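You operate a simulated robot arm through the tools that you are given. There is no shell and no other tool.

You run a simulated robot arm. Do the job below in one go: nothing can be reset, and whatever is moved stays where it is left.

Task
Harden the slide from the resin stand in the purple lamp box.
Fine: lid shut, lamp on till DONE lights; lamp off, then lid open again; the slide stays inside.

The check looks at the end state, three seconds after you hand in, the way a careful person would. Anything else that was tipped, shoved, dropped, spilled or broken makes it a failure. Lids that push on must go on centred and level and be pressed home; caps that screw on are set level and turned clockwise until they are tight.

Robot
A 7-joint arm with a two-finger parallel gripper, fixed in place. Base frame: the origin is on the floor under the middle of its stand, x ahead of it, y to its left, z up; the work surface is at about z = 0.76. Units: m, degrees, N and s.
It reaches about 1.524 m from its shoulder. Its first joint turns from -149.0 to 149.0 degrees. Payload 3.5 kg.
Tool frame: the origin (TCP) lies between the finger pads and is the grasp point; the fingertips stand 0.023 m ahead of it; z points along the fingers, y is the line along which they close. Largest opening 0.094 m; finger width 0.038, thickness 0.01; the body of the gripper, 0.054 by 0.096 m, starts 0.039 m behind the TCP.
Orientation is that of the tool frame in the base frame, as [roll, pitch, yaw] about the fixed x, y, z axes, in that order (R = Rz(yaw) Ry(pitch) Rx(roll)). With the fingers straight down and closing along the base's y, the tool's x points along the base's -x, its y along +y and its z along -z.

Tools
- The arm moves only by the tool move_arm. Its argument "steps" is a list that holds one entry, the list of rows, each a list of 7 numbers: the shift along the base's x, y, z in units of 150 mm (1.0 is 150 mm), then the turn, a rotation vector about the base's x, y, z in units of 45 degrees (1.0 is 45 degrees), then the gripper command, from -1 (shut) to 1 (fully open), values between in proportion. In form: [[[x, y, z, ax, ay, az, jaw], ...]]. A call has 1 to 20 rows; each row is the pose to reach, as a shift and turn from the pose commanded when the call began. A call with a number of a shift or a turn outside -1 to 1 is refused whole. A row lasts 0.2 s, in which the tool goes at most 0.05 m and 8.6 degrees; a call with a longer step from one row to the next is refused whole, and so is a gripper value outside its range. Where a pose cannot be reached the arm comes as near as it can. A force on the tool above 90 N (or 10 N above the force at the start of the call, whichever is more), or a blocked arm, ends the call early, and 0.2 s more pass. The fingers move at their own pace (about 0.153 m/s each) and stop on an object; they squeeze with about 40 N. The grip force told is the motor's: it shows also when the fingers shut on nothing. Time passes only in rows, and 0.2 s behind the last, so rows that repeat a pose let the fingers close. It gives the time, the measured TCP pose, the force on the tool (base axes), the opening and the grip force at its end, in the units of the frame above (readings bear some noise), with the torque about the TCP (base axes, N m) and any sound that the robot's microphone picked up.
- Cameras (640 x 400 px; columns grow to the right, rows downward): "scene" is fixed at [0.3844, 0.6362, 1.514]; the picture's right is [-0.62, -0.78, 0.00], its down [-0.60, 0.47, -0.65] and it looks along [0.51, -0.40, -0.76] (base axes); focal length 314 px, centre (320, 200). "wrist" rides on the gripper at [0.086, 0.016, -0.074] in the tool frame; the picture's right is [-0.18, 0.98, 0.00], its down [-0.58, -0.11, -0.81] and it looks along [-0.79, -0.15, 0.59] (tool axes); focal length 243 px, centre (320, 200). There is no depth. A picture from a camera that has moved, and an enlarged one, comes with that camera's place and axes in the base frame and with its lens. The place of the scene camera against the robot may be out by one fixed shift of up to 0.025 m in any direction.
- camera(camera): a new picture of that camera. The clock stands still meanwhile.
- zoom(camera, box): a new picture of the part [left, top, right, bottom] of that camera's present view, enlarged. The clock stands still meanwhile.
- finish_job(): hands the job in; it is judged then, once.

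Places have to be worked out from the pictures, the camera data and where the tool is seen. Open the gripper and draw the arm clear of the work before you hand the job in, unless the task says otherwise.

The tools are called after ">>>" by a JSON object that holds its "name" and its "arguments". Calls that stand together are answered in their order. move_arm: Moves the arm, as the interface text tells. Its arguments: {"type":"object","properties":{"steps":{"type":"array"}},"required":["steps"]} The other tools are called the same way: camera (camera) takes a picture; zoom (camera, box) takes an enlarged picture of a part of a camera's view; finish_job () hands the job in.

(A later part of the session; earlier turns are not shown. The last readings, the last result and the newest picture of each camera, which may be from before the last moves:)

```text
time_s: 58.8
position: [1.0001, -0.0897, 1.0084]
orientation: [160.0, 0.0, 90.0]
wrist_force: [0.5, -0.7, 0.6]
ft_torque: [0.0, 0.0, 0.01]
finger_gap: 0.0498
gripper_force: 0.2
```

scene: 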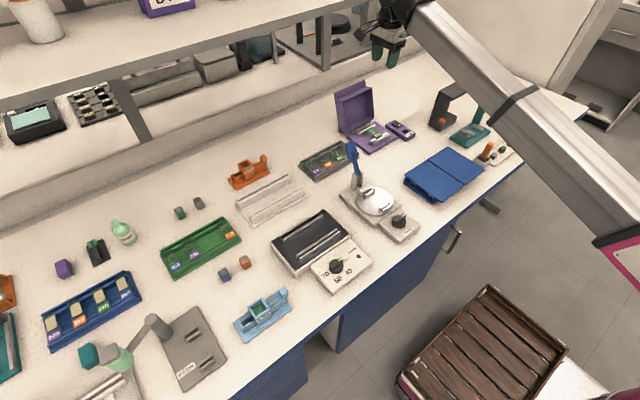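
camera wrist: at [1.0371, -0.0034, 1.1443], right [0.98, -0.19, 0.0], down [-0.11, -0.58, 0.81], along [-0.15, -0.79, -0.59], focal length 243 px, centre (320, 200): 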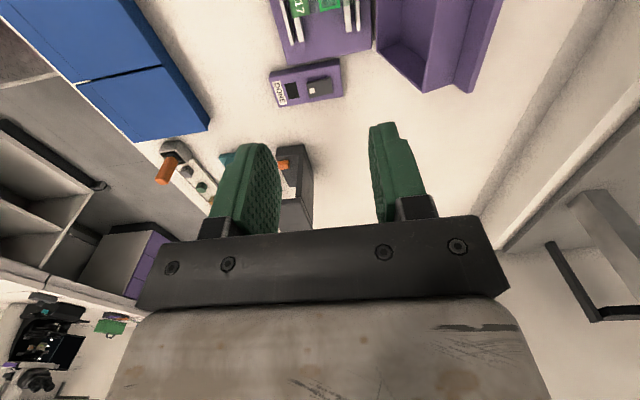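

The commanded frame is confirmed. I move to a pre-insert pose above and just ahead of the lip and check it in both cameras.

>>> {"name": "move_arm", "arguments": {"steps": [[[0.25, 0, 0, 0, 0, 0, 0.06], [0.5, 0, -0.05, 0, 0, 0, 0.06], [0.75, 0, -0.12, 0, 0, 0, 0.06], [0.909, 0, -0.2, 0, 0, 0, 0.06], [0.909, 0, -0.237, 0, 0, 0, 0.06], [0.909, 0, -0.237, 0, 0, 0, 0.06]]]}}

>>> {"name": "camera", "arguments": {"camera": "wrist"}}

>>> {"name": "zoom", "arguments": {"camera": "scene", "box": [320, 50, 440, 150]}}

```text
time_s: 60.2
position: [1.1375, -0.0911, 0.9731]
orientation: [160.0, -0.1, 90.0]
wrist_force: [0.3, -0.5, -0.1]
ft_torque: [-0.01, 0.02, 0.01]
finger_gap: 0.0497
gripper_force: 0.1
```

```text
taken
camera wrist: at [1.1275, -0.0038, 1.0489], right [0.92, -0.18, 0.34], down [-0.38, -0.58, 0.72], along [0.06, -0.79, -0.61], focal length 243 px, centre (320, 200)
```

wrist: 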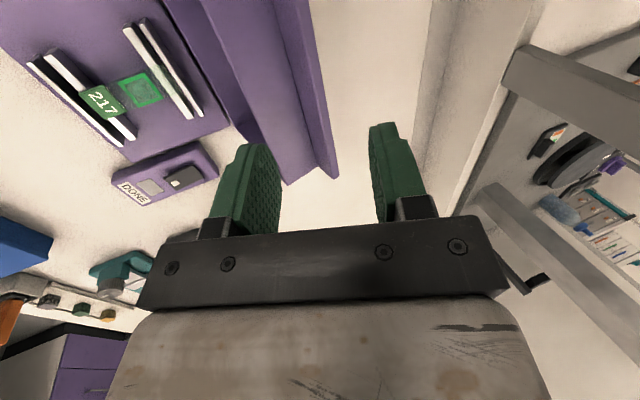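

```text
4.00 times, centred on (380, 100) of scene
camera zoom: at [0.3844, 0.6362, 1.514], right [-0.62, -0.78, 0.0], down [-0.6, 0.47, -0.65], along [0.51, -0.4, -0.76], focal length 1258 px, centre (80, 600)
```

zoom: 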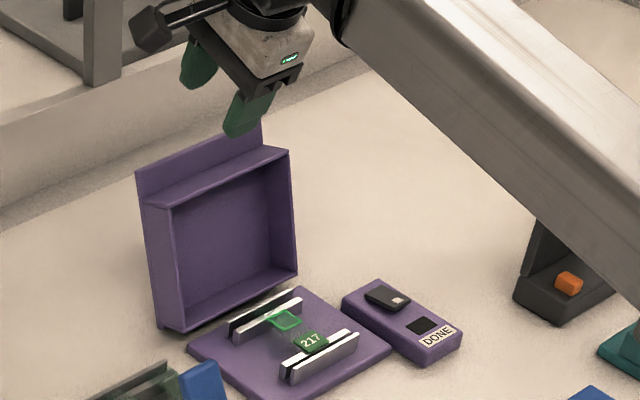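

The lip edge is confirmed at (1.162, 0.909), between the fingers. To get the rear finger far enough behind the lip without hitting the hood's front wall, I use an 80° tool angle with a 30 mm gap and check that it is reachable.

>>> {"name": "move_arm", "arguments": {"steps": [[[0.02, 0, 0, 0, 0.08, 0, -0.36], [0.04, 0, -0.01, 0, 0.15, 0, -0.36], [0.065, 0, -0.024, 0, 0.222, 0, -0.36], [0.065, 0, -0.024, 0, 0.222, 0, -0.36]]]}}

>>> {"name": "camera", "arguments": {"camera": "wrist"}}

```text
time_s: 61.2
position: [1.1455, -0.0891, 0.9688]
orientation: [170.1, -0.1, 89.9]
wrist_force: [-0.4, 0.3, -0.9]
ft_torque: [-0.01, 0.0, -0.01]
finger_gap: 0.0302
gripper_force: 0.1
```

```text
taken
camera wrist: at [1.1489, -0.003, 1.046], right [0.97, -0.18, 0.17], down [-0.25, -0.58, 0.78], along [-0.04, -0.79, -0.61], focal length 243 px, centre (320, 200)
```

wrist: 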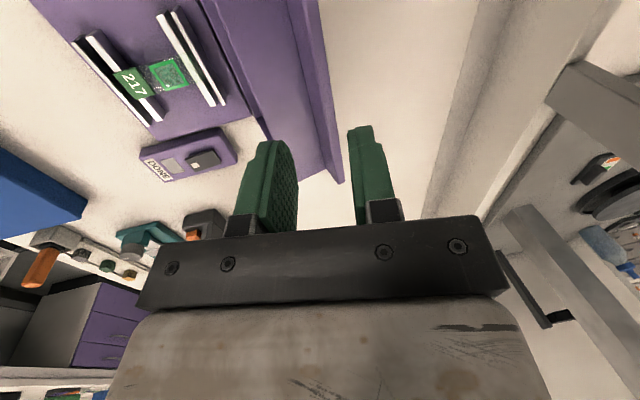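

Reachable, and the lip lies between the fingers. I insert along the tool axis so the fingers straddle the lip.

>>> {"name": "move_arm", "arguments": {"steps": [[[0.012, 0, -0.07, 0, 0, 0, -0.36], [0.024, 0, -0.14, 0, 0, 0, -0.36], [0.036, 0, -0.21, 0, 0, 0, -0.36], [0.048, 0, -0.27, 0, 0, 0, -0.36], [0.058, 0, -0.329, 0, 0, 0, -0.36], [0.058, 0, -0.329, 0, 0, 0, -0.36]]]}}

>>> {"name": "camera", "arguments": {"camera": "wrist"}}

>>> {"name": "zoom", "arguments": {"camera": "scene", "box": [320, 60, 420, 150]}}

```text
time_s: 62.6
position: [1.1548, -0.0891, 0.9214]
orientation: [170.0, -0.1, 90.0]
wrist_force: [-0.7, -0.6, 7.1]
ft_torque: [0.0, 0.14, 0.05]
finger_gap: 0.0294
gripper_force: 0.1
```

```text
taken
camera wrist: at [1.1575, -0.0032, 0.9976], right [0.97, -0.18, 0.17], down [-0.25, -0.58, 0.78], along [-0.04, -0.79, -0.61], focal length 243 px, centre (320, 200)
```

wrist: 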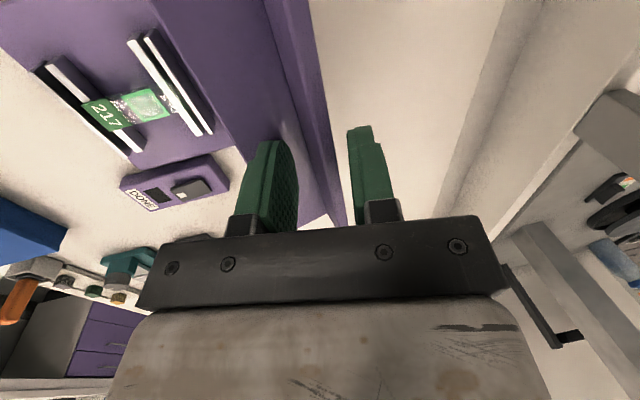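

```text
4.44 times, centred on (370, 105) of scene
camera zoom: at [0.3844, 0.6362, 1.514], right [-0.62, -0.78, 0.0], down [-0.6, 0.47, -0.65], along [0.51, -0.4, -0.76], focal length 1397 px, centre (98, 622)
```

zoom: 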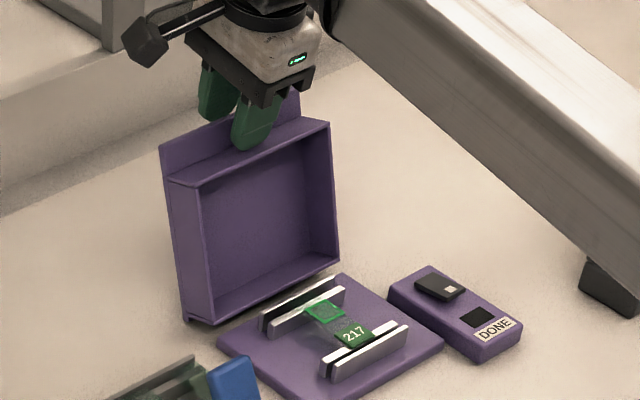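

The fingers straddle the lip; the 7 N reading is the front fingertip lightly touching the hood's front wall, so I raise 3 mm first. Then I pull the hood forward along its arc to about 80°.

>>> {"name": "move_arm", "arguments": {"steps": [[[0, 0, 0.02, 0, 0, 0, -0.36], [-0.03, 0, 0.032, 0, 0, 0, -0.36], [-0.061, 0, 0.043, 0, 0, 0, -0.36], [-0.119, 0, 0.069, 0, 0, 0, -0.36], [-0.179, 0, 0.089, 0, 0, 0, -0.36], [-0.24, 0, 0.108, 0, 0, 0, -0.36], [-0.33, 0, 0.127, 0, 0, 0, -0.36], [-0.42, 0, 0.138, 0, 0, 0, -0.36]]]}}

>>> {"name": "camera", "arguments": {"camera": "wrist"}}

>>> {"name": "zoom", "arguments": {"camera": "scene", "box": [320, 60, 420, 150]}}

```text
time_s: 64.4
position: [1.094, -0.0883, 0.9408]
orientation: [170.0, -0.1, 90.0]
wrist_force: [0.3, -0.2, -0.3]
ft_torque: [0.0, 0.01, -0.01]
finger_gap: 0.0301
gripper_force: 0.1
```

```text
taken
camera wrist: at [1.0952, -0.0022, 1.0169], right [0.97, -0.18, 0.17], down [-0.25, -0.58, 0.78], along [-0.04, -0.79, -0.61], focal length 243 px, centre (320, 200)
```

wrist: 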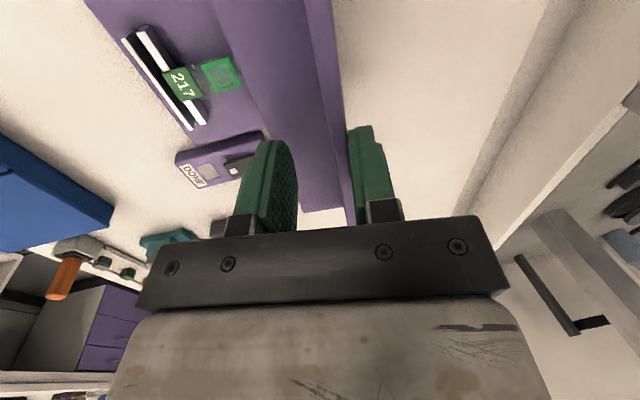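

```text
4.44 times, centred on (370, 105) of scene
camera zoom: at [0.3844, 0.6362, 1.514], right [-0.62, -0.78, 0.0], down [-0.6, 0.47, -0.65], along [0.51, -0.4, -0.76], focal length 1397 px, centre (98, 622)
```

zoom: 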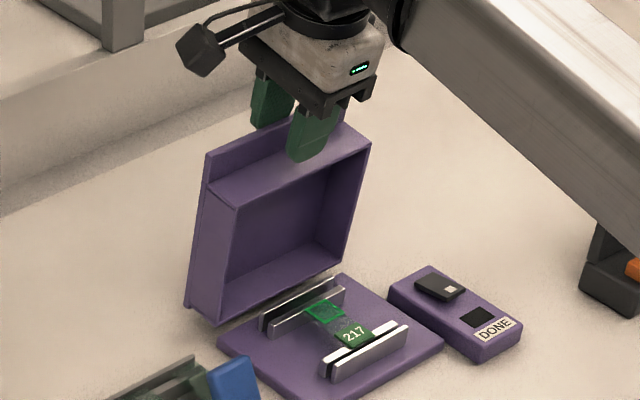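

The hood follows nicely, now at about 83°, with no box movement. I continue through the balance point to about 45°, rotating the tool with it so it settles onto the front finger.

>>> {"name": "move_arm", "arguments": {"steps": [[[-0.05, 0, 0, 0, -0.055, 0, -0.36], [-0.099, 0, -0.001, 0, -0.111, 0, -0.36], [-0.148, 0, -0.004, 0, -0.167, 0, -0.36], [-0.197, 0, -0.009, 0, -0.222, 0, -0.36], [-0.245, 0, -0.018, 0, -0.278, 0, -0.36], [-0.294, 0, -0.027, 0, -0.333, 0, -0.36], [-0.342, 0, -0.04, 0, -0.389, 0, -0.36], [-0.39, 0, -0.053, 0, -0.444, 0, -0.36], [-0.437, 0, -0.07, 0, -0.5, 0, -0.36], [-0.483, 0, -0.087, 0, -0.556, 0, -0.36], [-0.528, 0, -0.107, 0, -0.611, 0, -0.36], [-0.572, 0, -0.129, 0, -0.667, 0, -0.36], [-0.615, 0, -0.153, 0, -0.722, 0, -0.36], [-0.657, 0, -0.178, 0, -0.778, 0, -0.36]]]}}

>>> {"name": "camera", "arguments": {"camera": "wrist"}}

>>> {"name": "zoom", "arguments": {"camera": "scene", "box": [320, 60, 420, 150]}}

```text
time_s: 67.4
position: [0.9923, -0.0901, 0.9163]
orientation: [135.0, 0.0, 90.0]
wrist_force: [0.0, 0.6, -0.4]
ft_torque: [-0.01, 0.02, 0.01]
finger_gap: 0.0298
gripper_force: 0.2
```

```text
taken
camera wrist: at [0.9505, -0.0032, 0.9808], right [0.69, -0.18, 0.7], down [-0.65, -0.58, 0.49], along [0.31, -0.79, -0.52], focal length 243 px, centre (320, 200)
```

wrist: 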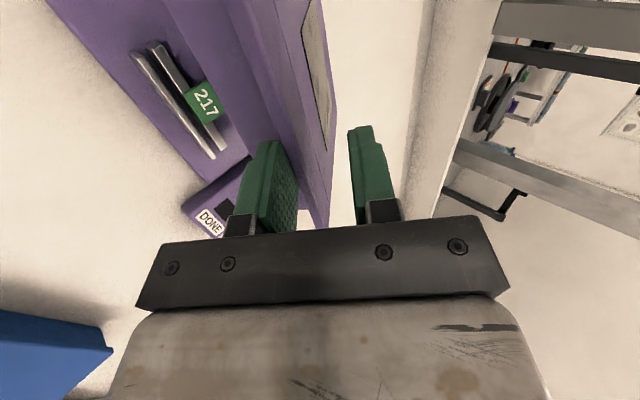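

```text
4.44 times, centred on (370, 105) of scene
camera zoom: at [0.3844, 0.6362, 1.514], right [-0.62, -0.78, 0.0], down [-0.6, 0.47, -0.65], along [0.51, -0.4, -0.76], focal length 1397 px, centre (98, 622)
```

zoom: 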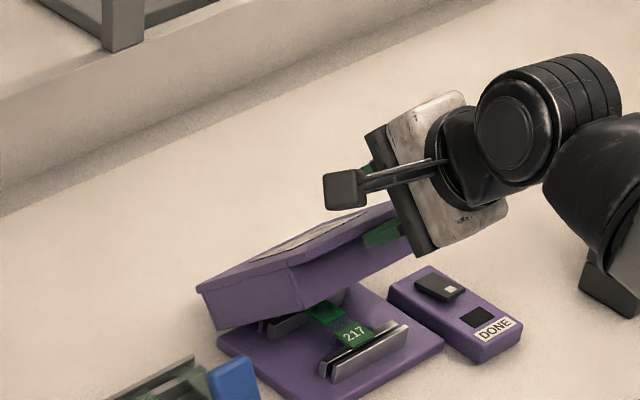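

The hood rests on the front finger at about 40°. I keep lowering along the arc with the fingertip under the lip, down to about 5°.

>>> {"name": "move_arm", "arguments": {"steps": [[[-0.034, 0, -0.024, 0, 0, 0, -0.36], [-0.067, 0, -0.049, 0, 0, 0, -0.36], [-0.1, 0, -0.08, 0, 0, 0, -0.36], [-0.132, 0, -0.112, 0, 0, 0, -0.36], [-0.162, 0, -0.146, 0, 0, 0, -0.36], [-0.192, 0, -0.181, 0, 0, 0, -0.36], [-0.219, 0, -0.218, 0, 0, 0, -0.36], [-0.245, 0, -0.255, 0, 0, 0, -0.36], [-0.268, 0, -0.294, 0, 0, 0, -0.36], [-0.291, 0, -0.333, 0, 0, 0, -0.36], [-0.311, 0, -0.374, 0, 0, 0, -0.36], [-0.331, 0, -0.414, 0, 0, 0, -0.36], [-0.347, 0, -0.457, 0, 0, 0, -0.36], [-0.363, 0, -0.499, 0, 0, 0, -0.36], [-0.363, 0, -0.499, 0, 0, 0, -0.36]]]}}

>>> {"name": "zoom", "arguments": {"camera": "wrist", "box": [200, 60, 440, 230]}}

>>> {"name": "zoom", "arguments": {"camera": "scene", "box": [330, 70, 430, 160]}}

```text
time_s: 70.6
position: [0.9381, -0.0898, 0.84]
orientation: [135.0, 0.0, 90.0]
wrist_force: [0.2, -0.6, -0.7]
ft_torque: [-0.04, -0.02, -0.01]
finger_gap: 0.0303
gripper_force: 0.1
```

```text
2.35 times, centred on (320, 145) of wrist
camera zoom: at [0.8974, -0.0031, 0.905], right [0.69, -0.18, 0.69], down [-0.65, -0.58, 0.49], along [0.31, -0.79, -0.52], focal length 571 px, centre (320, 329)
```

zoom: 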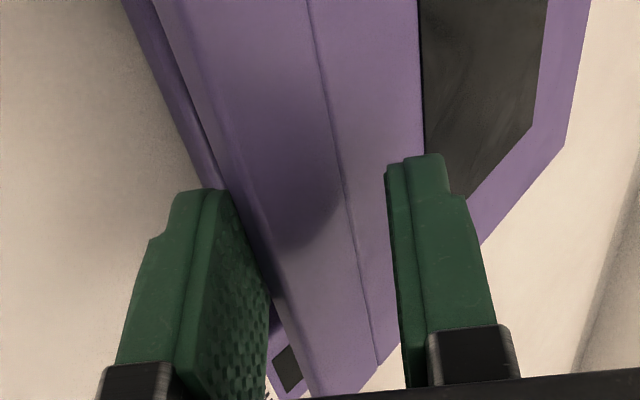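

```text
4.44 times, centred on (380, 115) of scene
camera zoom: at [0.3844, 0.6362, 1.514], right [-0.62, -0.78, 0.0], down [-0.6, 0.47, -0.65], along [0.51, -0.4, -0.76], focal length 1397 px, centre (53, 578)
```

zoom: 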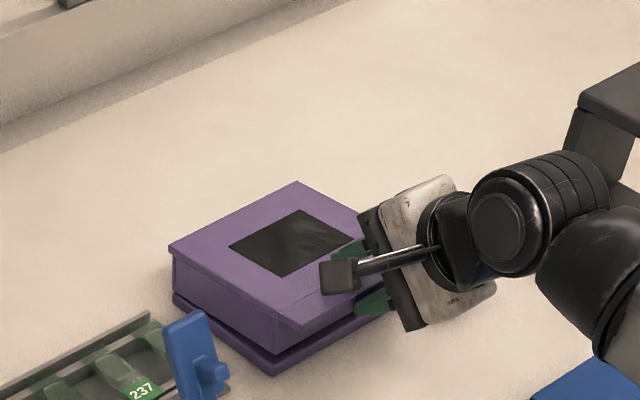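

The hood is almost down. I lower the last few degrees until it rests on the base, then open the fingers a little so they clear the lip.

>>> {"name": "move_arm", "arguments": {"steps": [[[-0.008, 0, -0.027, 0, 0, 0, -0.36], [-0.015, 0, -0.053, 0, 0, 0, -0.36], [-0.02, 0, -0.07, 0, 0, 0, -0.36], [-0.025, 0, -0.087, 0, 0, 0, -0.36], [-0.029, 0, -0.108, 0, 0, 0, -0.36], [-0.029, 0, -0.108, 0, 0, 0, -0.2], [-0.029, 0, -0.108, 0, 0, 0, 0.06]]]}}

>>> {"name": "zoom", "arguments": {"camera": "wrist", "box": [200, 60, 440, 230]}}

>>> {"name": "zoom", "arguments": {"camera": "scene", "box": [330, 70, 430, 160]}}

```text
time_s: 72.2
position: [0.9354, -0.089, 0.8256]
orientation: [135.0, 0.0, 90.0]
wrist_force: [0.4, -0.1, -0.3]
ft_torque: [-0.01, 0.0, 0.02]
finger_gap: 0.0501
gripper_force: 0.1
```

```text
2.35 times, centred on (320, 145) of wrist
camera zoom: at [0.8933, -0.0033, 0.8893], right [0.7, -0.18, 0.69], down [-0.65, -0.58, 0.49], along [0.31, -0.79, -0.52], focal length 571 px, centre (320, 329)
```

zoom: 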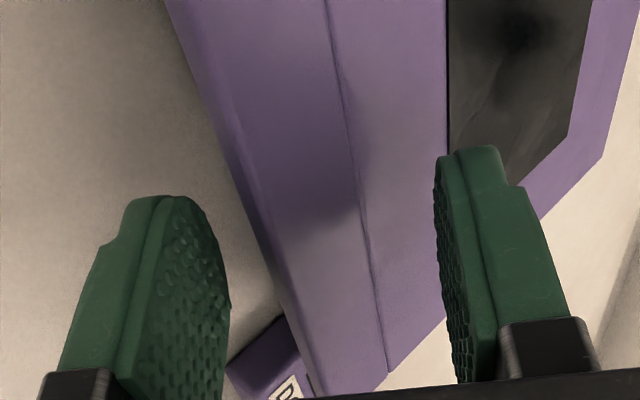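

```text
4.44 times, centred on (380, 115) of scene
camera zoom: at [0.3844, 0.6362, 1.514], right [-0.62, -0.78, 0.0], down [-0.6, 0.47, -0.65], along [0.51, -0.4, -0.76], focal length 1397 px, centre (53, 578)
```

zoom: 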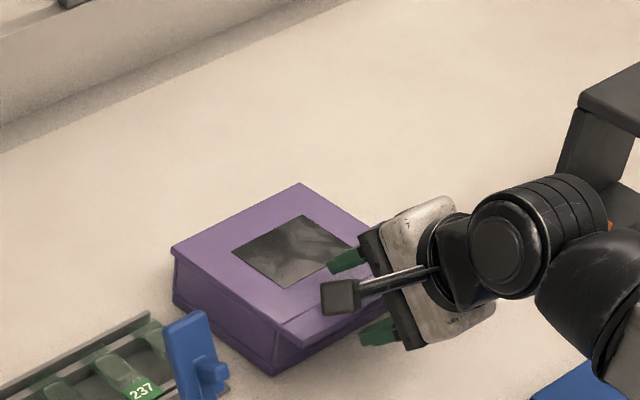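

The hood is fully down and the base did not move. I back the fingers out along -x and then go up.

>>> {"name": "move_arm", "arguments": {"steps": [[[-0.1, 0, 0, 0, 0, 0, 0.06], [-0.25, 0, 0, 0, 0, 0, 0.06], [-0.4, 0, 0.05, 0, 0, 0, 0.06], [-0.5, 0, 0.25, 0, 0, 0, 0], [-0.5, 0, 0.5, 0, 0, 0, -1], [-0.5, 0, 0.75, 0, 0, 0, -1], [-0.5, 0, 1, 0, 0, 0, -1]]]}}

>>> {"name": "move_arm", "arguments": {"steps": [[[0, 0, 0, 0, 0.16, 0, -1], [0, 0, 0, 0, 0.33, 0, -1], [0, 0, 0, 0, 0.5, 0, -1], [0, 0, 0, 0, 0.67, 0, -1], [0, 0, 0, 0, 0.83, 0, -1], [0, 0, 0, 0, 1, 0, -1]]]}}

>>> {"name": "zoom", "arguments": {"camera": "scene", "box": [340, 90, 430, 160]}}

>>> {"name": "camera", "arguments": {"camera": "wrist"}}

```text
time_s: 73.8
position: [0.8588, -0.0865, 0.9703]
orientation: [135.0, 0.0, 90.0]
wrist_force: [-0.8, 0.5, 0.5]
ft_torque: [0.01, 0.0, 0.03]
finger_gap: 0.0
gripper_force: 39.9
```

```text
time_s: 75.2
position: [0.8615, -0.0885, 0.973]
orientation: [-179.8, -0.1, 90.0]
wrist_force: [0.3, -0.4, 0.4]
ft_torque: [-0.03, -0.01, 0.0]
finger_gap: 0.0
gripper_force: 40.6
```

```text
5.71 times, centred on (385, 125) of scene
camera zoom: at [0.3844, 0.6362, 1.514], right [-0.62, -0.78, 0.0], down [-0.6, 0.47, -0.65], along [0.51, -0.4, -0.76], focal length 1797 px, centre (-51, 629)
```

zoom: 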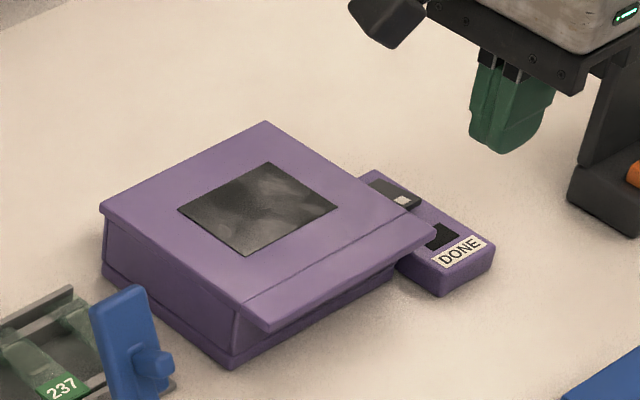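

```text
taken
camera wrist: at [0.8764, -0.0027, 1.048], right [0.98, -0.18, 0.0], down [-0.11, -0.58, 0.81], along [-0.15, -0.79, -0.59], focal length 243 px, centre (320, 200)
```

wrist: 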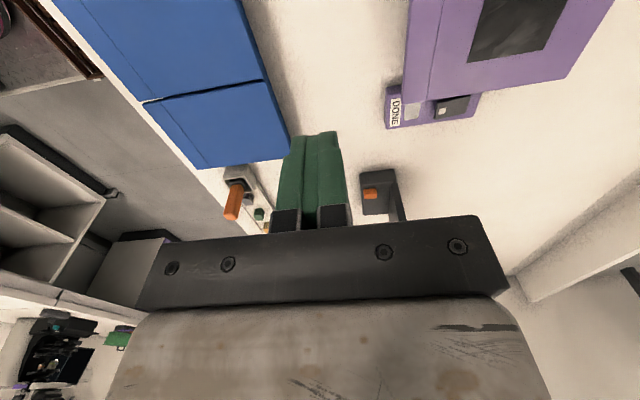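

The hood is closed just as at the start. I zoom in on the switch and DONE window from this side view.

>>> {"name": "zoom", "arguments": {"camera": "wrist", "box": [370, 70, 490, 140]}}

>>> {"name": "zoom", "arguments": {"camera": "scene", "box": [385, 115, 425, 145]}}

```text
5.33 times, centred on (430, 105) of wrist
camera zoom: at [0.8764, -0.0027, 1.048], right [0.98, -0.18, 0.0], down [-0.11, -0.58, 0.81], along [-0.15, -0.79, -0.59], focal length 1294 px, centre (-267, 707)
```

zoom: 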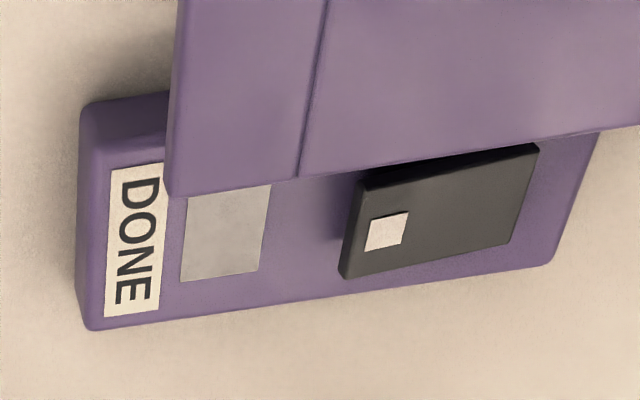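

```text
13.33 times, centred on (405, 130) of scene
camera zoom: at [0.3844, 0.6362, 1.514], right [-0.62, -0.78, 0.0], down [-0.6, 0.47, -0.65], along [0.51, -0.4, -0.76], focal length 4192 px, centre (-813, 1133)
```

zoom: 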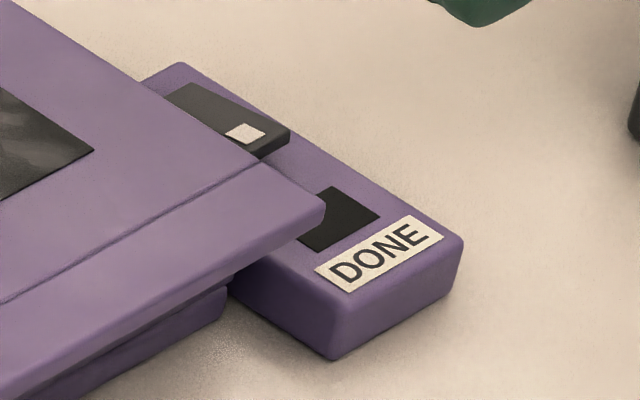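

The rocker's marked end (toward the robot) is raised at about (0.980, -0.190, 0.802), which I read as off. I move the closed fingertips above that end.

>>> {"name": "move_arm", "arguments": {"steps": [[[0.2, -0.17, 0, 0, 0, 0, -1], [0.4, -0.35, 0, 0, 0, 0, -1], [0.6, -0.52, -0.1, 0, 0, 0, -1], [0.797, -0.69, -0.25, 0, 0, 0, -1], [0.797, -0.69, -0.493, 0, 0, 0, -1], [0.797, -0.69, -0.7, 0, 0, 0, -1], [0.797, -0.69, -0.7, 0, 0, 0, -1]]]}}

>>> {"name": "camera", "arguments": {"camera": "wrist"}}

>>> {"name": "zoom", "arguments": {"camera": "wrist", "box": [240, 60, 400, 220]}}

>>> {"name": "zoom", "arguments": {"camera": "scene", "box": [370, 90, 450, 150]}}

```text
time_s: 76.8
position: [0.9774, -0.1941, 0.8676]
orientation: [179.9, 0.0, 90.0]
wrist_force: [-0.5, -0.1, 0.4]
ft_torque: [-0.01, 0.02, 0.0]
finger_gap: 0.0001
gripper_force: 40.6
```

```text
taken
camera wrist: at [0.9936, -0.1072, 0.941], right [0.98, -0.18, 0.0], down [-0.11, -0.58, 0.81], along [-0.15, -0.79, -0.59], focal length 243 px, centre (320, 200)
```

wrist: 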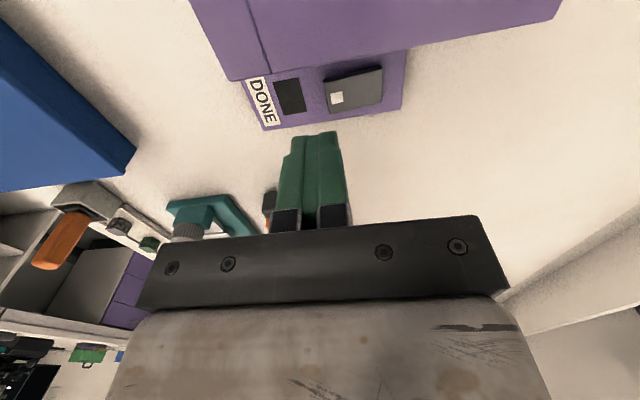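

```text
2.50 times, centred on (320, 140) of wrist
camera zoom: at [0.9936, -0.1072, 0.941], right [0.98, -0.18, 0.0], down [-0.11, -0.58, 0.81], along [-0.15, -0.79, -0.59], focal length 606 px, centre (320, 350)
```

zoom: 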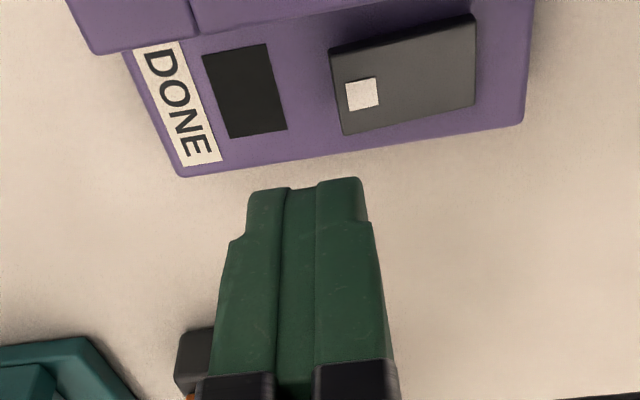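

```text
6.67 times, centred on (410, 120) of scene
camera zoom: at [0.3844, 0.6362, 1.514], right [-0.62, -0.78, 0.0], down [-0.6, 0.47, -0.65], along [0.51, -0.4, -0.76], focal length 2096 px, centre (-280, 733)
```

zoom: 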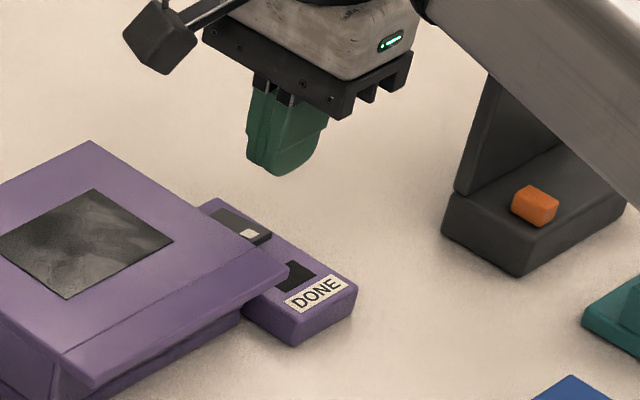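

Triangulating with both views puts the rocker lower and further over than I thought: the marked end is at about (0.987, -0.198, 0.788). I shift there and descend to just above it.

>>> {"name": "move_arm", "arguments": {"steps": [[[0.04, -0.04, -0.05, 0, 0, 0, -1], [0.04, -0.04, -0.15, 0, 0, 0, -1], [0.04, -0.04, -0.25, 0, 0, 0, -1], [0.04, -0.04, -0.32, 0, 0, 0, -1], [0.04, -0.04, -0.32, 0, 0, 0, -1]]]}}

>>> {"name": "zoom", "arguments": {"camera": "wrist", "box": [240, 60, 440, 220]}}

>>> {"name": "zoom", "arguments": {"camera": "scene", "box": [370, 90, 450, 150]}}

```text
time_s: 78.0
position: [0.9858, -0.2004, 0.8209]
orientation: [-180.0, 0.1, 90.0]
wrist_force: [-0.4, 0.9, -0.1]
ft_torque: [0.05, -0.02, 0.0]
finger_gap: 0.0
gripper_force: 39.7
```

```text
2.50 times, centred on (340, 140) of wrist
camera zoom: at [1.0013, -0.1137, 0.896], right [0.98, -0.18, 0.0], down [-0.11, -0.58, 0.81], along [-0.15, -0.79, -0.59], focal length 606 px, centre (270, 350)
```

zoom: 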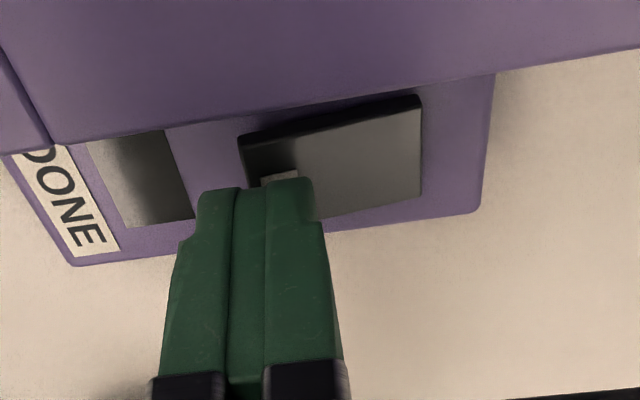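

```text
6.67 times, centred on (410, 120) of scene
camera zoom: at [0.3844, 0.6362, 1.514], right [-0.62, -0.78, 0.0], down [-0.6, 0.47, -0.65], along [0.51, -0.4, -0.76], focal length 2096 px, centre (-280, 733)
```

zoom: 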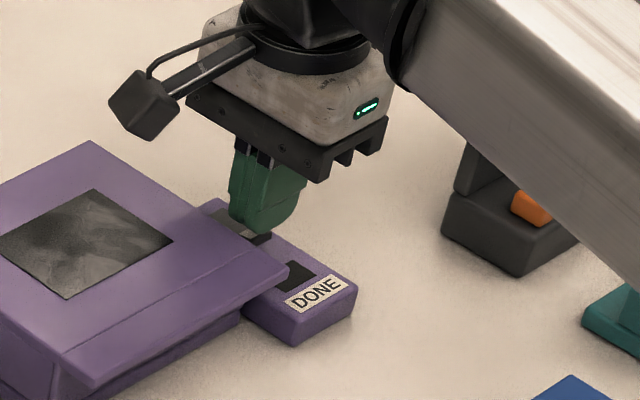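

The fingertips are over the raised marked end. I press down slowly in small steps, watching the force and listening for a click.

>>> {"name": "move_arm", "arguments": {"steps": [[[0, 0, -0.02, 0, 0, 0, -1], [0, 0, -0.04, 0, 0, 0, -1], [0, 0, -0.055, 0, 0, 0, -1], [0, 0, -0.07, 0, 0, 0, -1], [0, 0, -0.07, 0, 0, 0, -1]]]}}

>>> {"name": "zoom", "arguments": {"camera": "wrist", "box": [240, 60, 440, 220]}}

```text
time_s: 79.2
position: [0.9863, -0.1998, 0.8115]
orientation: [180.0, 0.0, 90.0]
wrist_force: [-2.3, -1.3, 9.1]
ft_torque: [0.0, 0.0, 0.0]
finger_gap: 0.0002
gripper_force: 39.9
```

```text
2.50 times, centred on (340, 140) of wrist
camera zoom: at [1.0017, -0.1124, 0.8856], right [0.98, -0.18, 0.0], down [-0.11, -0.58, 0.81], along [-0.15, -0.79, -0.59], focal length 606 px, centre (270, 350)
```

zoom: 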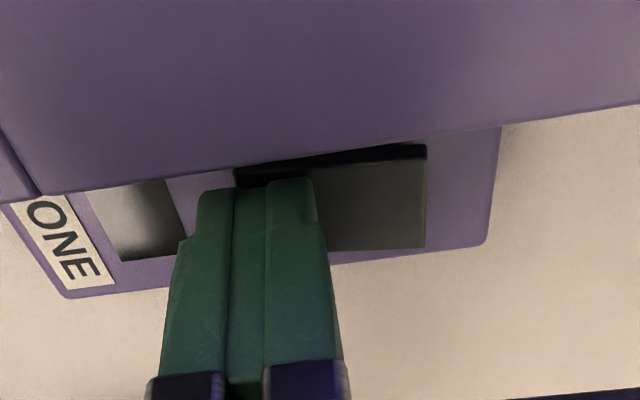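

There is 9 N of contact force, and a violet tint appears on the gripper. I check the scene to see whether the lamp came on.

>>> {"name": "zoom", "arguments": {"camera": "scene", "box": [340, 90, 440, 160]}}

>>> {"name": "camera", "arguments": {"camera": "wrist"}}

```text
5.71 times, centred on (390, 125) of scene
camera zoom: at [0.3844, 0.6362, 1.514], right [-0.62, -0.78, 0.0], down [-0.6, 0.47, -0.65], along [0.51, -0.4, -0.76], focal length 1797 px, centre (-80, 629)
```

zoom: 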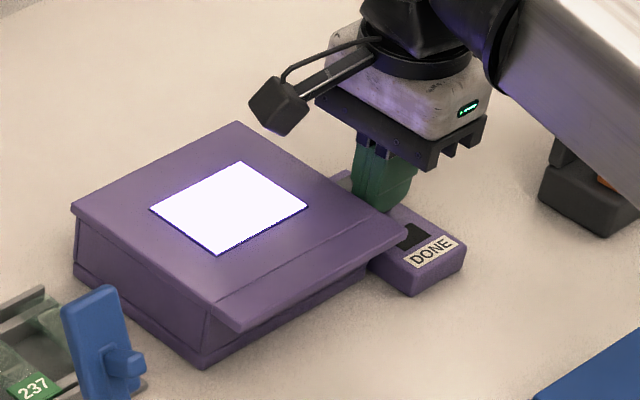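

```text
taken
camera wrist: at [1.0017, -0.1124, 0.8856], right [0.98, -0.18, 0.0], down [-0.11, -0.58, 0.81], along [-0.15, -0.79, -0.59], focal length 243 px, centre (320, 200)
```

wrist: 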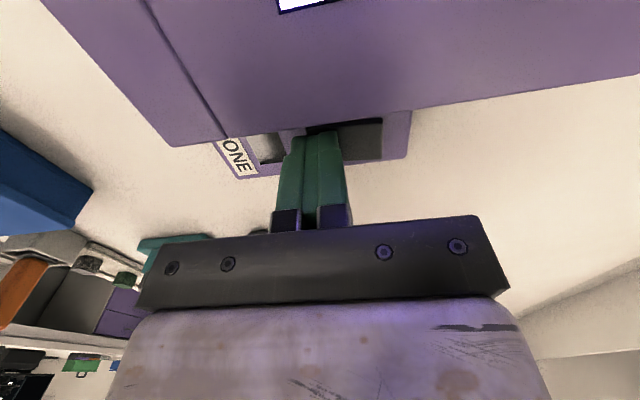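

The lamp is on, with the window glowing brightly. I raise off the switch and check that it stays latched.

>>> {"name": "move_arm", "arguments": {"steps": [[[0, 0, 0.05, 0, 0, 0, -1], [0, 0, 0.15, 0, 0, 0, -1], [0, 0, 0.3, 0, 0, 0, -1], [0, 0, 0.5, 0, 0, 0, -1]]]}}

>>> {"name": "zoom", "arguments": {"camera": "scene", "box": [340, 90, 440, 160]}}

>>> {"name": "zoom", "arguments": {"camera": "wrist", "box": [220, 40, 440, 180]}}

```text
time_s: 80.2
position: [0.9879, -0.1986, 0.8831]
orientation: [-180.0, 0.0, 90.0]
wrist_force: [0.0, -0.7, 0.3]
ft_torque: [0.01, -0.06, 0.0]
finger_gap: 0.0
gripper_force: 40.2
```

```text
5.71 times, centred on (390, 125) of scene
camera zoom: at [0.3844, 0.6362, 1.514], right [-0.62, -0.78, 0.0], down [-0.6, 0.47, -0.65], along [0.51, -0.4, -0.76], focal length 1797 px, centre (-80, 629)
```

zoom: 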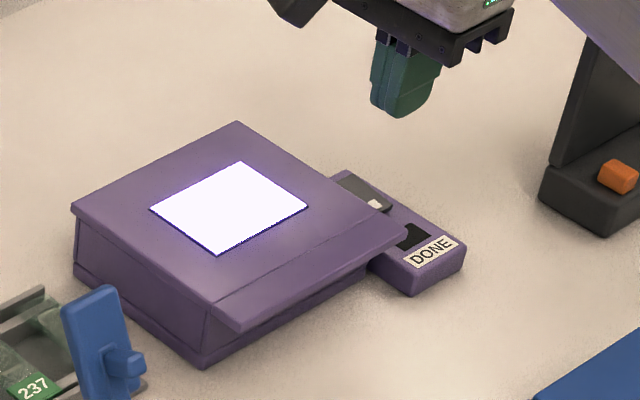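

```text
2.86 times, centred on (330, 110) of wrist
camera zoom: at [1.0031, -0.1119, 0.958], right [0.98, -0.18, 0.0], down [-0.11, -0.58, 0.81], along [-0.15, -0.79, -0.59], focal length 693 px, centre (291, 457)
```

zoom: 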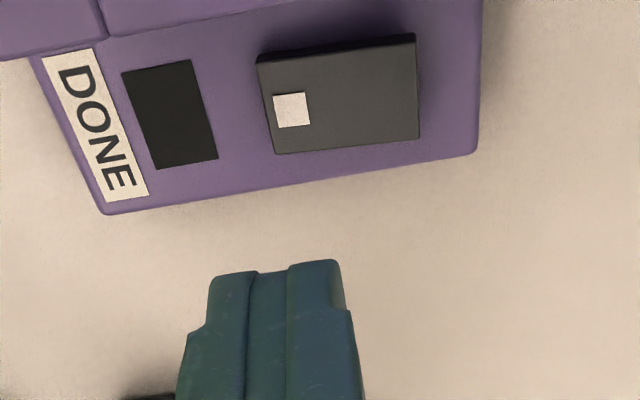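

The lamp stays on and the rocker has flipped. I wait and watch the DONE window.

>>> {"name": "move_arm", "arguments": {"steps": [[[0, 0, 0, 0, 0, 0, -1], [0, 0, 0, 0, 0, 0, -1], [0, 0, 0, 0, 0, 0, -1], [0, 0, 0, 0, 0, 0, -1], [0, 0, 0, 0, 0, 0, -1], [0, 0, 0, 0, 0, 0, -1], [0, 0, 0, 0, 0, 0, -1], [0, 0, 0, 0, 0, 0, -1], [0, 0, 0, 0, 0, 0, -1], [0, 0, 0, 0, 0, 0, -1], [0, 0, 0, 0, 0, 0, -1], [0, 0, 0, 0, 0, 0, -1], [0, 0, 0, 0, 0, 0, -1], [0, 0, 0, 0, 0, 0, -1], [0, 0, 0, 0, 0, 0, -1]]]}}

>>> {"name": "zoom", "arguments": {"camera": "wrist", "box": [220, 40, 440, 180]}}

```text
time_s: 83.4
position: [0.988, -0.1983, 0.8829]
orientation: [-180.0, 0.1, 90.0]
wrist_force: [-0.3, -0.2, 0.4]
ft_torque: [0.0, 0.01, 0.01]
finger_gap: 0.0
gripper_force: 40.5
```

```text
2.86 times, centred on (330, 110) of wrist
camera zoom: at [1.003, -0.1119, 0.9576], right [0.98, -0.18, 0.0], down [-0.11, -0.58, 0.81], along [-0.15, -0.79, -0.59], focal length 693 px, centre (291, 457)
```

zoom: 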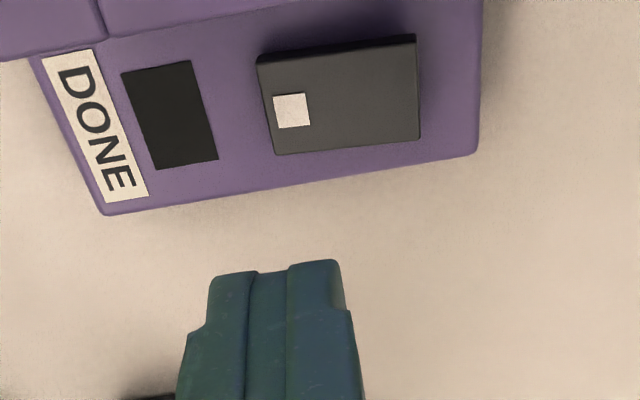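

DONE is not lit yet after about 4 s, so I keep waiting.

>>> {"name": "move_arm", "arguments": {"steps": [[[0, 0, 0, 0, 0, 0, -1], [0, 0, 0, 0, 0, 0, -1], [0, 0, 0, 0, 0, 0, -1], [0, 0, 0, 0, 0, 0, -1], [0, 0, 0, 0, 0, 0, -1], [0, 0, 0, 0, 0, 0, -1], [0, 0, 0, 0, 0, 0, -1], [0, 0, 0, 0, 0, 0, -1], [0, 0, 0, 0, 0, 0, -1], [0, 0, 0, 0, 0, 0, -1], [0, 0, 0, 0, 0, 0, -1], [0, 0, 0, 0, 0, 0, -1], [0, 0, 0, 0, 0, 0, -1], [0, 0, 0, 0, 0, 0, -1], [0, 0, 0, 0, 0, 0, -1], [0, 0, 0, 0, 0, 0, -1], [0, 0, 0, 0, 0, 0, -1], [0, 0, 0, 0, 0, 0, -1], [0, 0, 0, 0, 0, 0, -1], [0, 0, 0, 0, 0, 0, -1]]]}}

>>> {"name": "zoom", "arguments": {"camera": "wrist", "box": [220, 40, 440, 180]}}

```text
time_s: 87.6
position: [0.9871, -0.1986, 0.8833]
orientation: [-180.0, 0.0, 90.0]
wrist_force: [0.5, -0.1, 0.3]
ft_torque: [-0.01, 0.02, 0.0]
finger_gap: 0.0002
gripper_force: 40.0
```

```text
2.86 times, centred on (330, 110) of wrist
camera zoom: at [1.003, -0.1119, 0.9576], right [0.98, -0.18, 0.0], down [-0.11, -0.58, 0.81], along [-0.15, -0.79, -0.59], focal length 693 px, centre (291, 457)
```

zoom: 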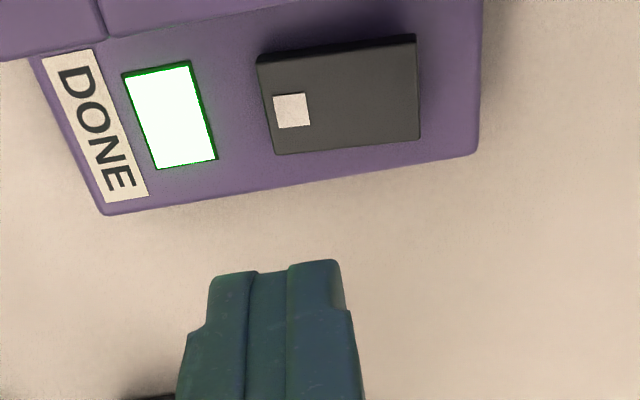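

DONE has lit green. I now switch the lamp off by pressing the rocker's other end, which is now raised at x about 1.018, to the same depth as before.

>>> {"name": "move_arm", "arguments": {"steps": [[[0.1, 0, 0, 0, 0, 0, -1], [0.21, 0, -0.05, 0, 0, 0, -1], [0.21, 0, -0.2, 0, 0, 0, -1], [0.21, 0, -0.35, 0, 0, 0, -1], [0.21, 0, -0.42, 0, 0, 0, -1], [0.21, 0, -0.45, 0, 0, 0, -1], [0.21, 0, -0.475, 0, 0, 0, -1], [0.21, 0, -0.5, 0, 0, 0, -1], [0.21, 0, -0.5, 0, 0, 0, -1]]]}}

>>> {"name": "zoom", "arguments": {"camera": "scene", "box": [340, 90, 440, 160]}}

>>> {"name": "zoom", "arguments": {"camera": "wrist", "box": [220, 40, 440, 220]}}

```text
time_s: 89.6
position: [1.0164, -0.1986, 0.8104]
orientation: [-180.0, 0.0, 90.0]
wrist_force: [1.8, -0.4, 5.7]
ft_torque: [0.0, 0.04, -0.02]
finger_gap: 0.0002
gripper_force: 39.7
```

```text
5.71 times, centred on (390, 125) of scene
camera zoom: at [0.3844, 0.6362, 1.514], right [-0.62, -0.78, 0.0], down [-0.6, 0.47, -0.65], along [0.51, -0.4, -0.76], focal length 1797 px, centre (-80, 629)
```

zoom: 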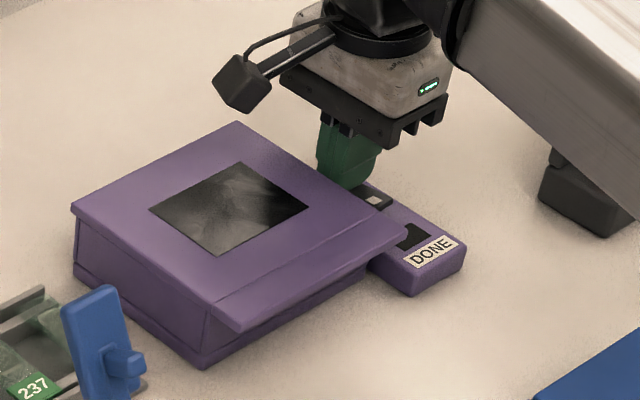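

```text
2.22 times, centred on (330, 130) of wrist
camera zoom: at [1.0325, -0.112, 0.8853], right [0.98, -0.18, 0.0], down [-0.11, -0.58, 0.81], along [-0.15, -0.79, -0.59], focal length 539 px, centre (298, 356)
```

zoom: 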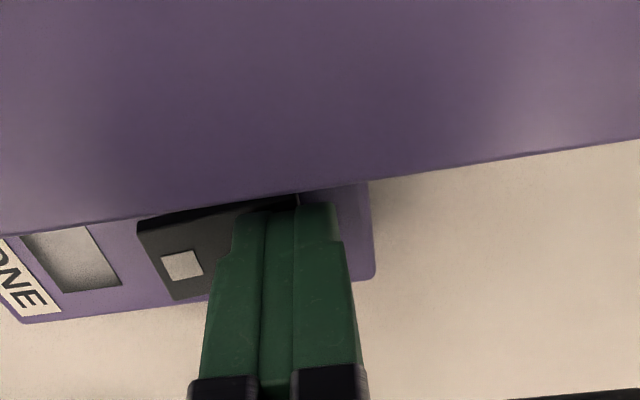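

The lamp is off. I lift clear of the switch and confirm it stays off, then head back in front of the lid.

>>> {"name": "move_arm", "arguments": {"steps": [[[0, 0, 0.1, 0, 0, 0, -1], [0, 0, 0.3, 0, 0, 0, -1], [0, 0, 0.6, 0, 0, 0, -1], [-0.1, 0.1, 0.9, 0, 0, 0, -1], [-0.3, 0.25, 1, 0, 0, 0, -1], [-0.5, 0.4, 1, 0, 0, 0, -1], [-0.7, 0.55, 1, 0, 0, 0, -1], [-0.9, 0.72, 1, 0, 0, 0, -1], [-1, 0.72, 1, 0, 0, 0, -1]]]}}

>>> {"name": "zoom", "arguments": {"camera": "scene", "box": [340, 90, 440, 160]}}

>>> {"name": "camera", "arguments": {"camera": "wrist"}}

```text
time_s: 91.6
position: [0.8672, -0.0916, 0.9608]
orientation: [-179.9, -0.1, 89.9]
wrist_force: [-0.5, 0.2, 0.4]
ft_torque: [0.02, -0.02, 0.0]
finger_gap: 0.0
gripper_force: 39.6
```

```text
5.71 times, centred on (390, 125) of scene
camera zoom: at [0.3844, 0.6362, 1.514], right [-0.62, -0.78, 0.0], down [-0.6, 0.47, -0.65], along [0.51, -0.4, -0.76], focal length 1797 px, centre (-80, 629)
```

zoom: 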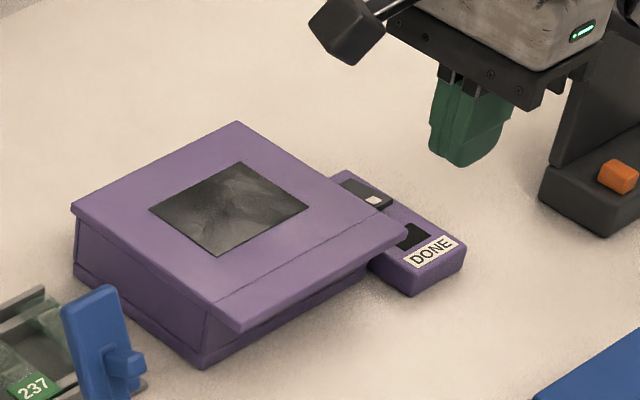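

```text
taken
camera wrist: at [0.8824, -0.0047, 1.0353], right [0.98, -0.18, 0.0], down [-0.11, -0.58, 0.81], along [-0.15, -0.79, -0.59], focal length 243 px, centre (320, 200)
```

wrist: 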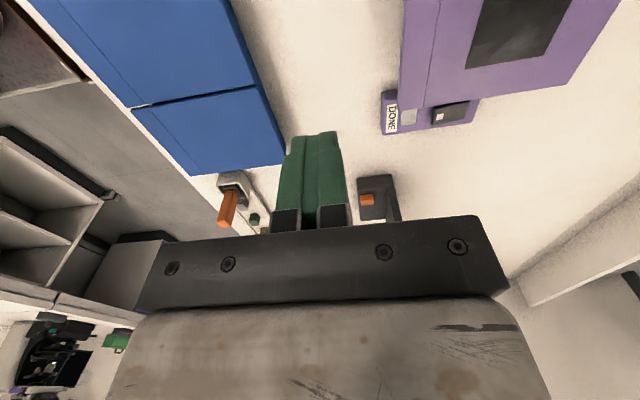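

The lamp stays off and the hood is shut. To reopen it I repeat the proven sequence, starting by tilting the tool to 45° in front of the lip.

>>> {"name": "move_arm", "arguments": {"steps": [[[-0.05, 0, 0, 0, -0.16, 0, -1], [-0.1, 0, 0, 0, -0.33, 0, -1], [-0.15, 0, 0, 0, -0.5, 0, -1], [-0.2, 0, -0.03, 0, -0.67, 0, -1], [-0.226, 0, -0.07, 0, -0.83, 0, -1], [-0.226, 0, -0.117, 0, -1, 0, -1]]]}}

>>> {"name": "move_arm", "arguments": {"steps": [[[0.05, 0, -0.25, 0, 0, 0, -1], [0.1, 0, -0.5, 0, 0, 0, -1], [0.2, 0, -0.75, 0, 0, 0, -1], [0.3, 0, -0.93, 0, 0, 0, -1], [0.3, 0, -0.93, 0, 0, 0, -1]]]}}

>>> {"name": "zoom", "arguments": {"camera": "wrist", "box": [260, 80, 460, 220]}}

```text
time_s: 93.0
position: [0.8317, -0.0917, 0.9426]
orientation: [135.0, 0.1, 89.9]
wrist_force: [-0.3, -0.4, 0.0]
ft_torque: [0.02, 0.03, -0.03]
finger_gap: 0.0
gripper_force: 39.8
```

```text
time_s: 94.2
position: [0.8769, -0.091, 0.8042]
orientation: [135.0, 0.0, 90.0]
wrist_force: [0.1, 0.0, 0.1]
ft_torque: [0.03, 0.0, 0.02]
finger_gap: 0.0
gripper_force: 39.9
```

```text
2.86 times, centred on (360, 150) of wrist
camera zoom: at [0.8347, -0.0039, 0.8688], right [0.69, -0.18, 0.7], down [-0.65, -0.58, 0.49], along [0.31, -0.79, -0.52], focal length 693 px, centre (206, 343)
```

zoom: 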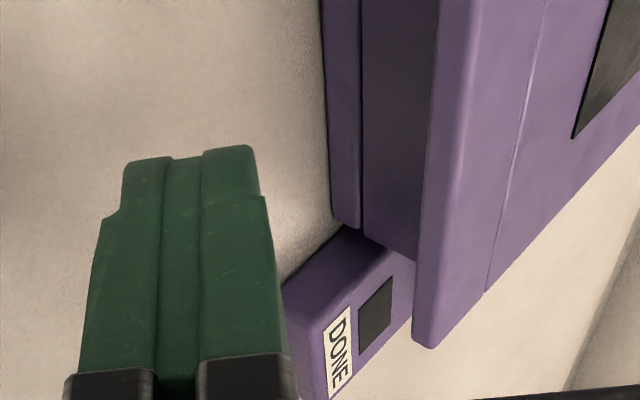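

The view matches the first approach. I insert the fingertips under the lip with the same offsets and begin the lift.

>>> {"name": "move_arm", "arguments": {"steps": [[[0.05, 0, -0.08, 0, 0, 0, -1], [0.15, 0, -0.08, 0, 0, 0, -1], [0.25, 0, -0.08, 0, 0, 0, -1], [0.31, 0, -0.08, 0, 0, 0, -1], [0.31, 0, -0.08, 0, 0, 0, -1]]]}}

>>> {"name": "move_arm", "arguments": {"steps": [[[0, 0, 0.05, 0, 0, 0, -1], [0, 0, 0.1, 0, 0, 0, -1], [0, 0, 0.15, 0, 0, 0, -1], [0.004, 0, 0.2, 0, 0, 0, -1], [0.008, 0, 0.26, 0, 0, 0, -1], [0.04, 0, 0.3, 0, 0, 0, -1], [0.075, 0, 0.35, 0, 0, 0, -1], [0.11, 0, 0.39, 0, 0, 0, -1], [0.14, 0, 0.43, 0, 0, 0, -1], [0.175, 0, 0.475, 0, 0, 0, -1], [0.21, 0, 0.52, 0, 0, 0, -1], [0.247, 0, 0.563, 0, 0, 0, -1]]]}}

>>> {"name": "zoom", "arguments": {"camera": "scene", "box": [340, 90, 440, 160]}}

>>> {"name": "zoom", "arguments": {"camera": "wrist", "box": [200, 0, 460, 220]}}

```text
time_s: 95.4
position: [0.9263, -0.09, 0.7922]
orientation: [135.1, 0.1, 90.1]
wrist_force: [0.2, 0.4, -1.0]
ft_torque: [0.0, 0.01, -0.01]
finger_gap: 0.0003
gripper_force: 39.7
```

```text
time_s: 98.0
position: [0.9623, -0.0906, 0.8747]
orientation: [135.0, -0.1, 90.0]
wrist_force: [1.4, -0.5, 0.0]
ft_torque: [0.02, -0.01, 0.02]
finger_gap: 0.0
gripper_force: 40.2
```

```text
5.71 times, centred on (390, 125) of scene
camera zoom: at [0.3844, 0.6362, 1.514], right [-0.62, -0.78, 0.0], down [-0.6, 0.47, -0.65], along [0.51, -0.4, -0.76], focal length 1797 px, centre (-80, 629)
```

zoom: 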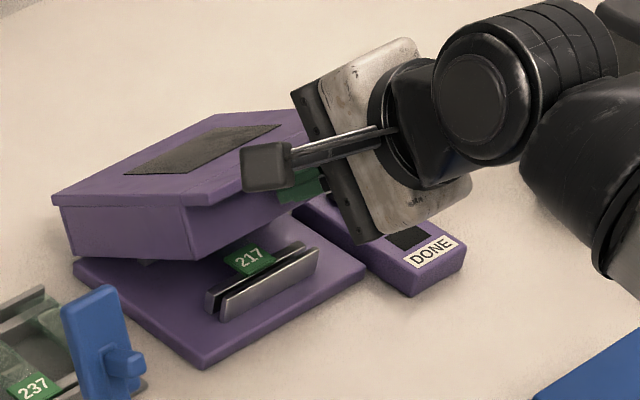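

```text
1.82 times, centred on (330, 110) of wrist
camera zoom: at [0.9209, -0.0036, 0.939], right [0.7, -0.18, 0.69], down [-0.65, -0.58, 0.49], along [0.31, -0.79, -0.52], focal length 441 px, centre (302, 364)
```

zoom: 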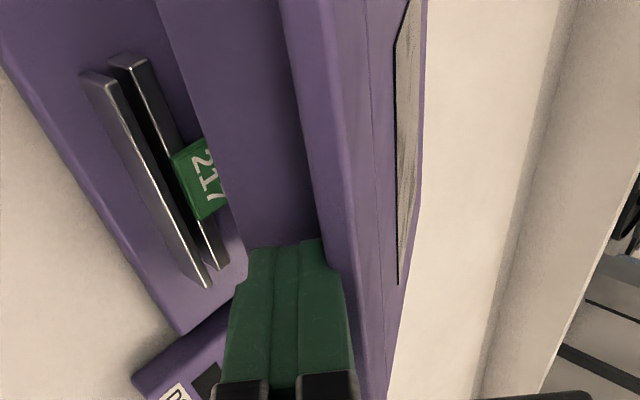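

The hood lifts as before, with the slide still in place. I continue along the same arc to about 75° and beyond.

>>> {"name": "move_arm", "arguments": {"steps": [[[0.05, 0, 0.05, 0, 0, 0, -1], [0.1, 0, 0.1, 0, 0, 0, -1], [0.15, 0, 0.145, 0, 0, 0, -1], [0.203, 0, 0.18, 0, 0, 0, -1], [0.28, 0, 0.225, 0, 0.11, 0, -1], [0.36, 0, 0.27, 0, 0.22, 0, -1], [0.447, 0, 0.31, 0, 0.333, 0, -1], [0.53, 0, 0.335, 0, 0.44, 0, -1], [0.62, 0, 0.36, 0, 0.55, 0, -1], [0.717, 0, 0.373, 0, 0.667, 0, -1]]]}}

>>> {"name": "zoom", "arguments": {"camera": "scene", "box": [330, 60, 440, 160]}}

>>> {"name": "move_arm", "arguments": {"steps": [[[0.03, 0, 0.0, 0, 0.04, 0, -1], [0.06, 0, 0.0, 0, 0.08, 0, -1], [0.1, 0, 0.0, 0, 0.13, 0, -1], [0.15, 0, -0.005, 0, 0.2, 0, -1], [0.21, 0, -0.01, 0, 0.27, 0, -1], [0.272, 0, -0.02, 0, 0.333, 0, -1], [0.272, 0, -0.02, 0, 0.333, 0, -1]]]}}

>>> {"name": "zoom", "arguments": {"camera": "scene", "box": [330, 60, 440, 160]}}

```text
time_s: 100.2
position: [1.068, -0.0921, 0.9296]
orientation: [165.1, 0.1, 90.1]
wrist_force: [-0.8, -0.1, -0.7]
ft_torque: [0.03, -0.02, -0.01]
finger_gap: 0.0
gripper_force: 40.0
```

```text
4.00 times, centred on (385, 110) of scene
camera zoom: at [0.3844, 0.6362, 1.514], right [-0.62, -0.78, 0.0], down [-0.6, 0.47, -0.65], along [0.51, -0.4, -0.76], focal length 1258 px, centre (60, 560)
```

zoom: 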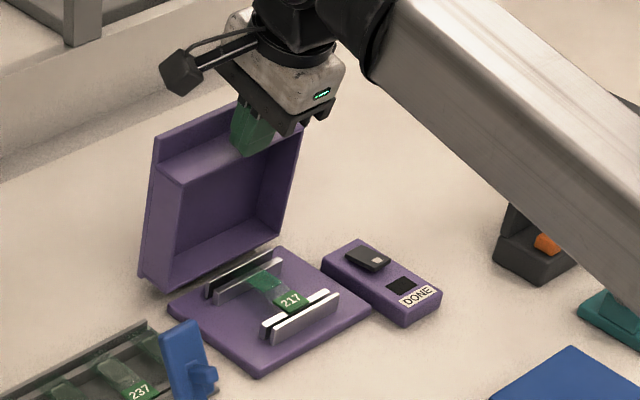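

```text
time_s: 101.8
position: [1.109, -0.0916, 0.9289]
orientation: [-179.9, 0.0, 90.1]
wrist_force: [0.0, -0.1, 0.2]
ft_torque: [0.0, -0.01, 0.01]
finger_gap: 0.0
gripper_force: 39.7
```

```text
4.00 times, centred on (385, 110) of scene
camera zoom: at [0.3844, 0.6362, 1.514], right [-0.62, -0.78, 0.0], down [-0.6, 0.47, -0.65], along [0.51, -0.4, -0.76], focal length 1258 px, centre (60, 560)
```

zoom: 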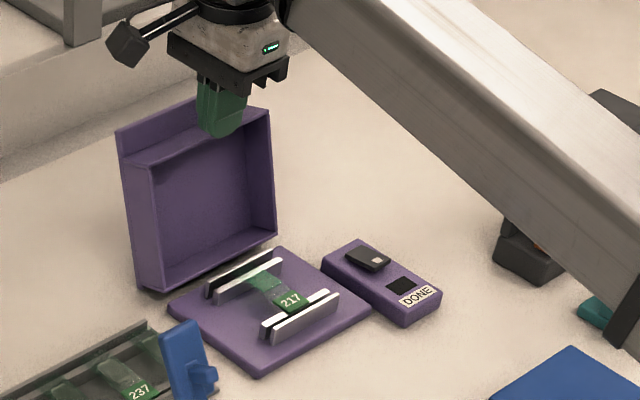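

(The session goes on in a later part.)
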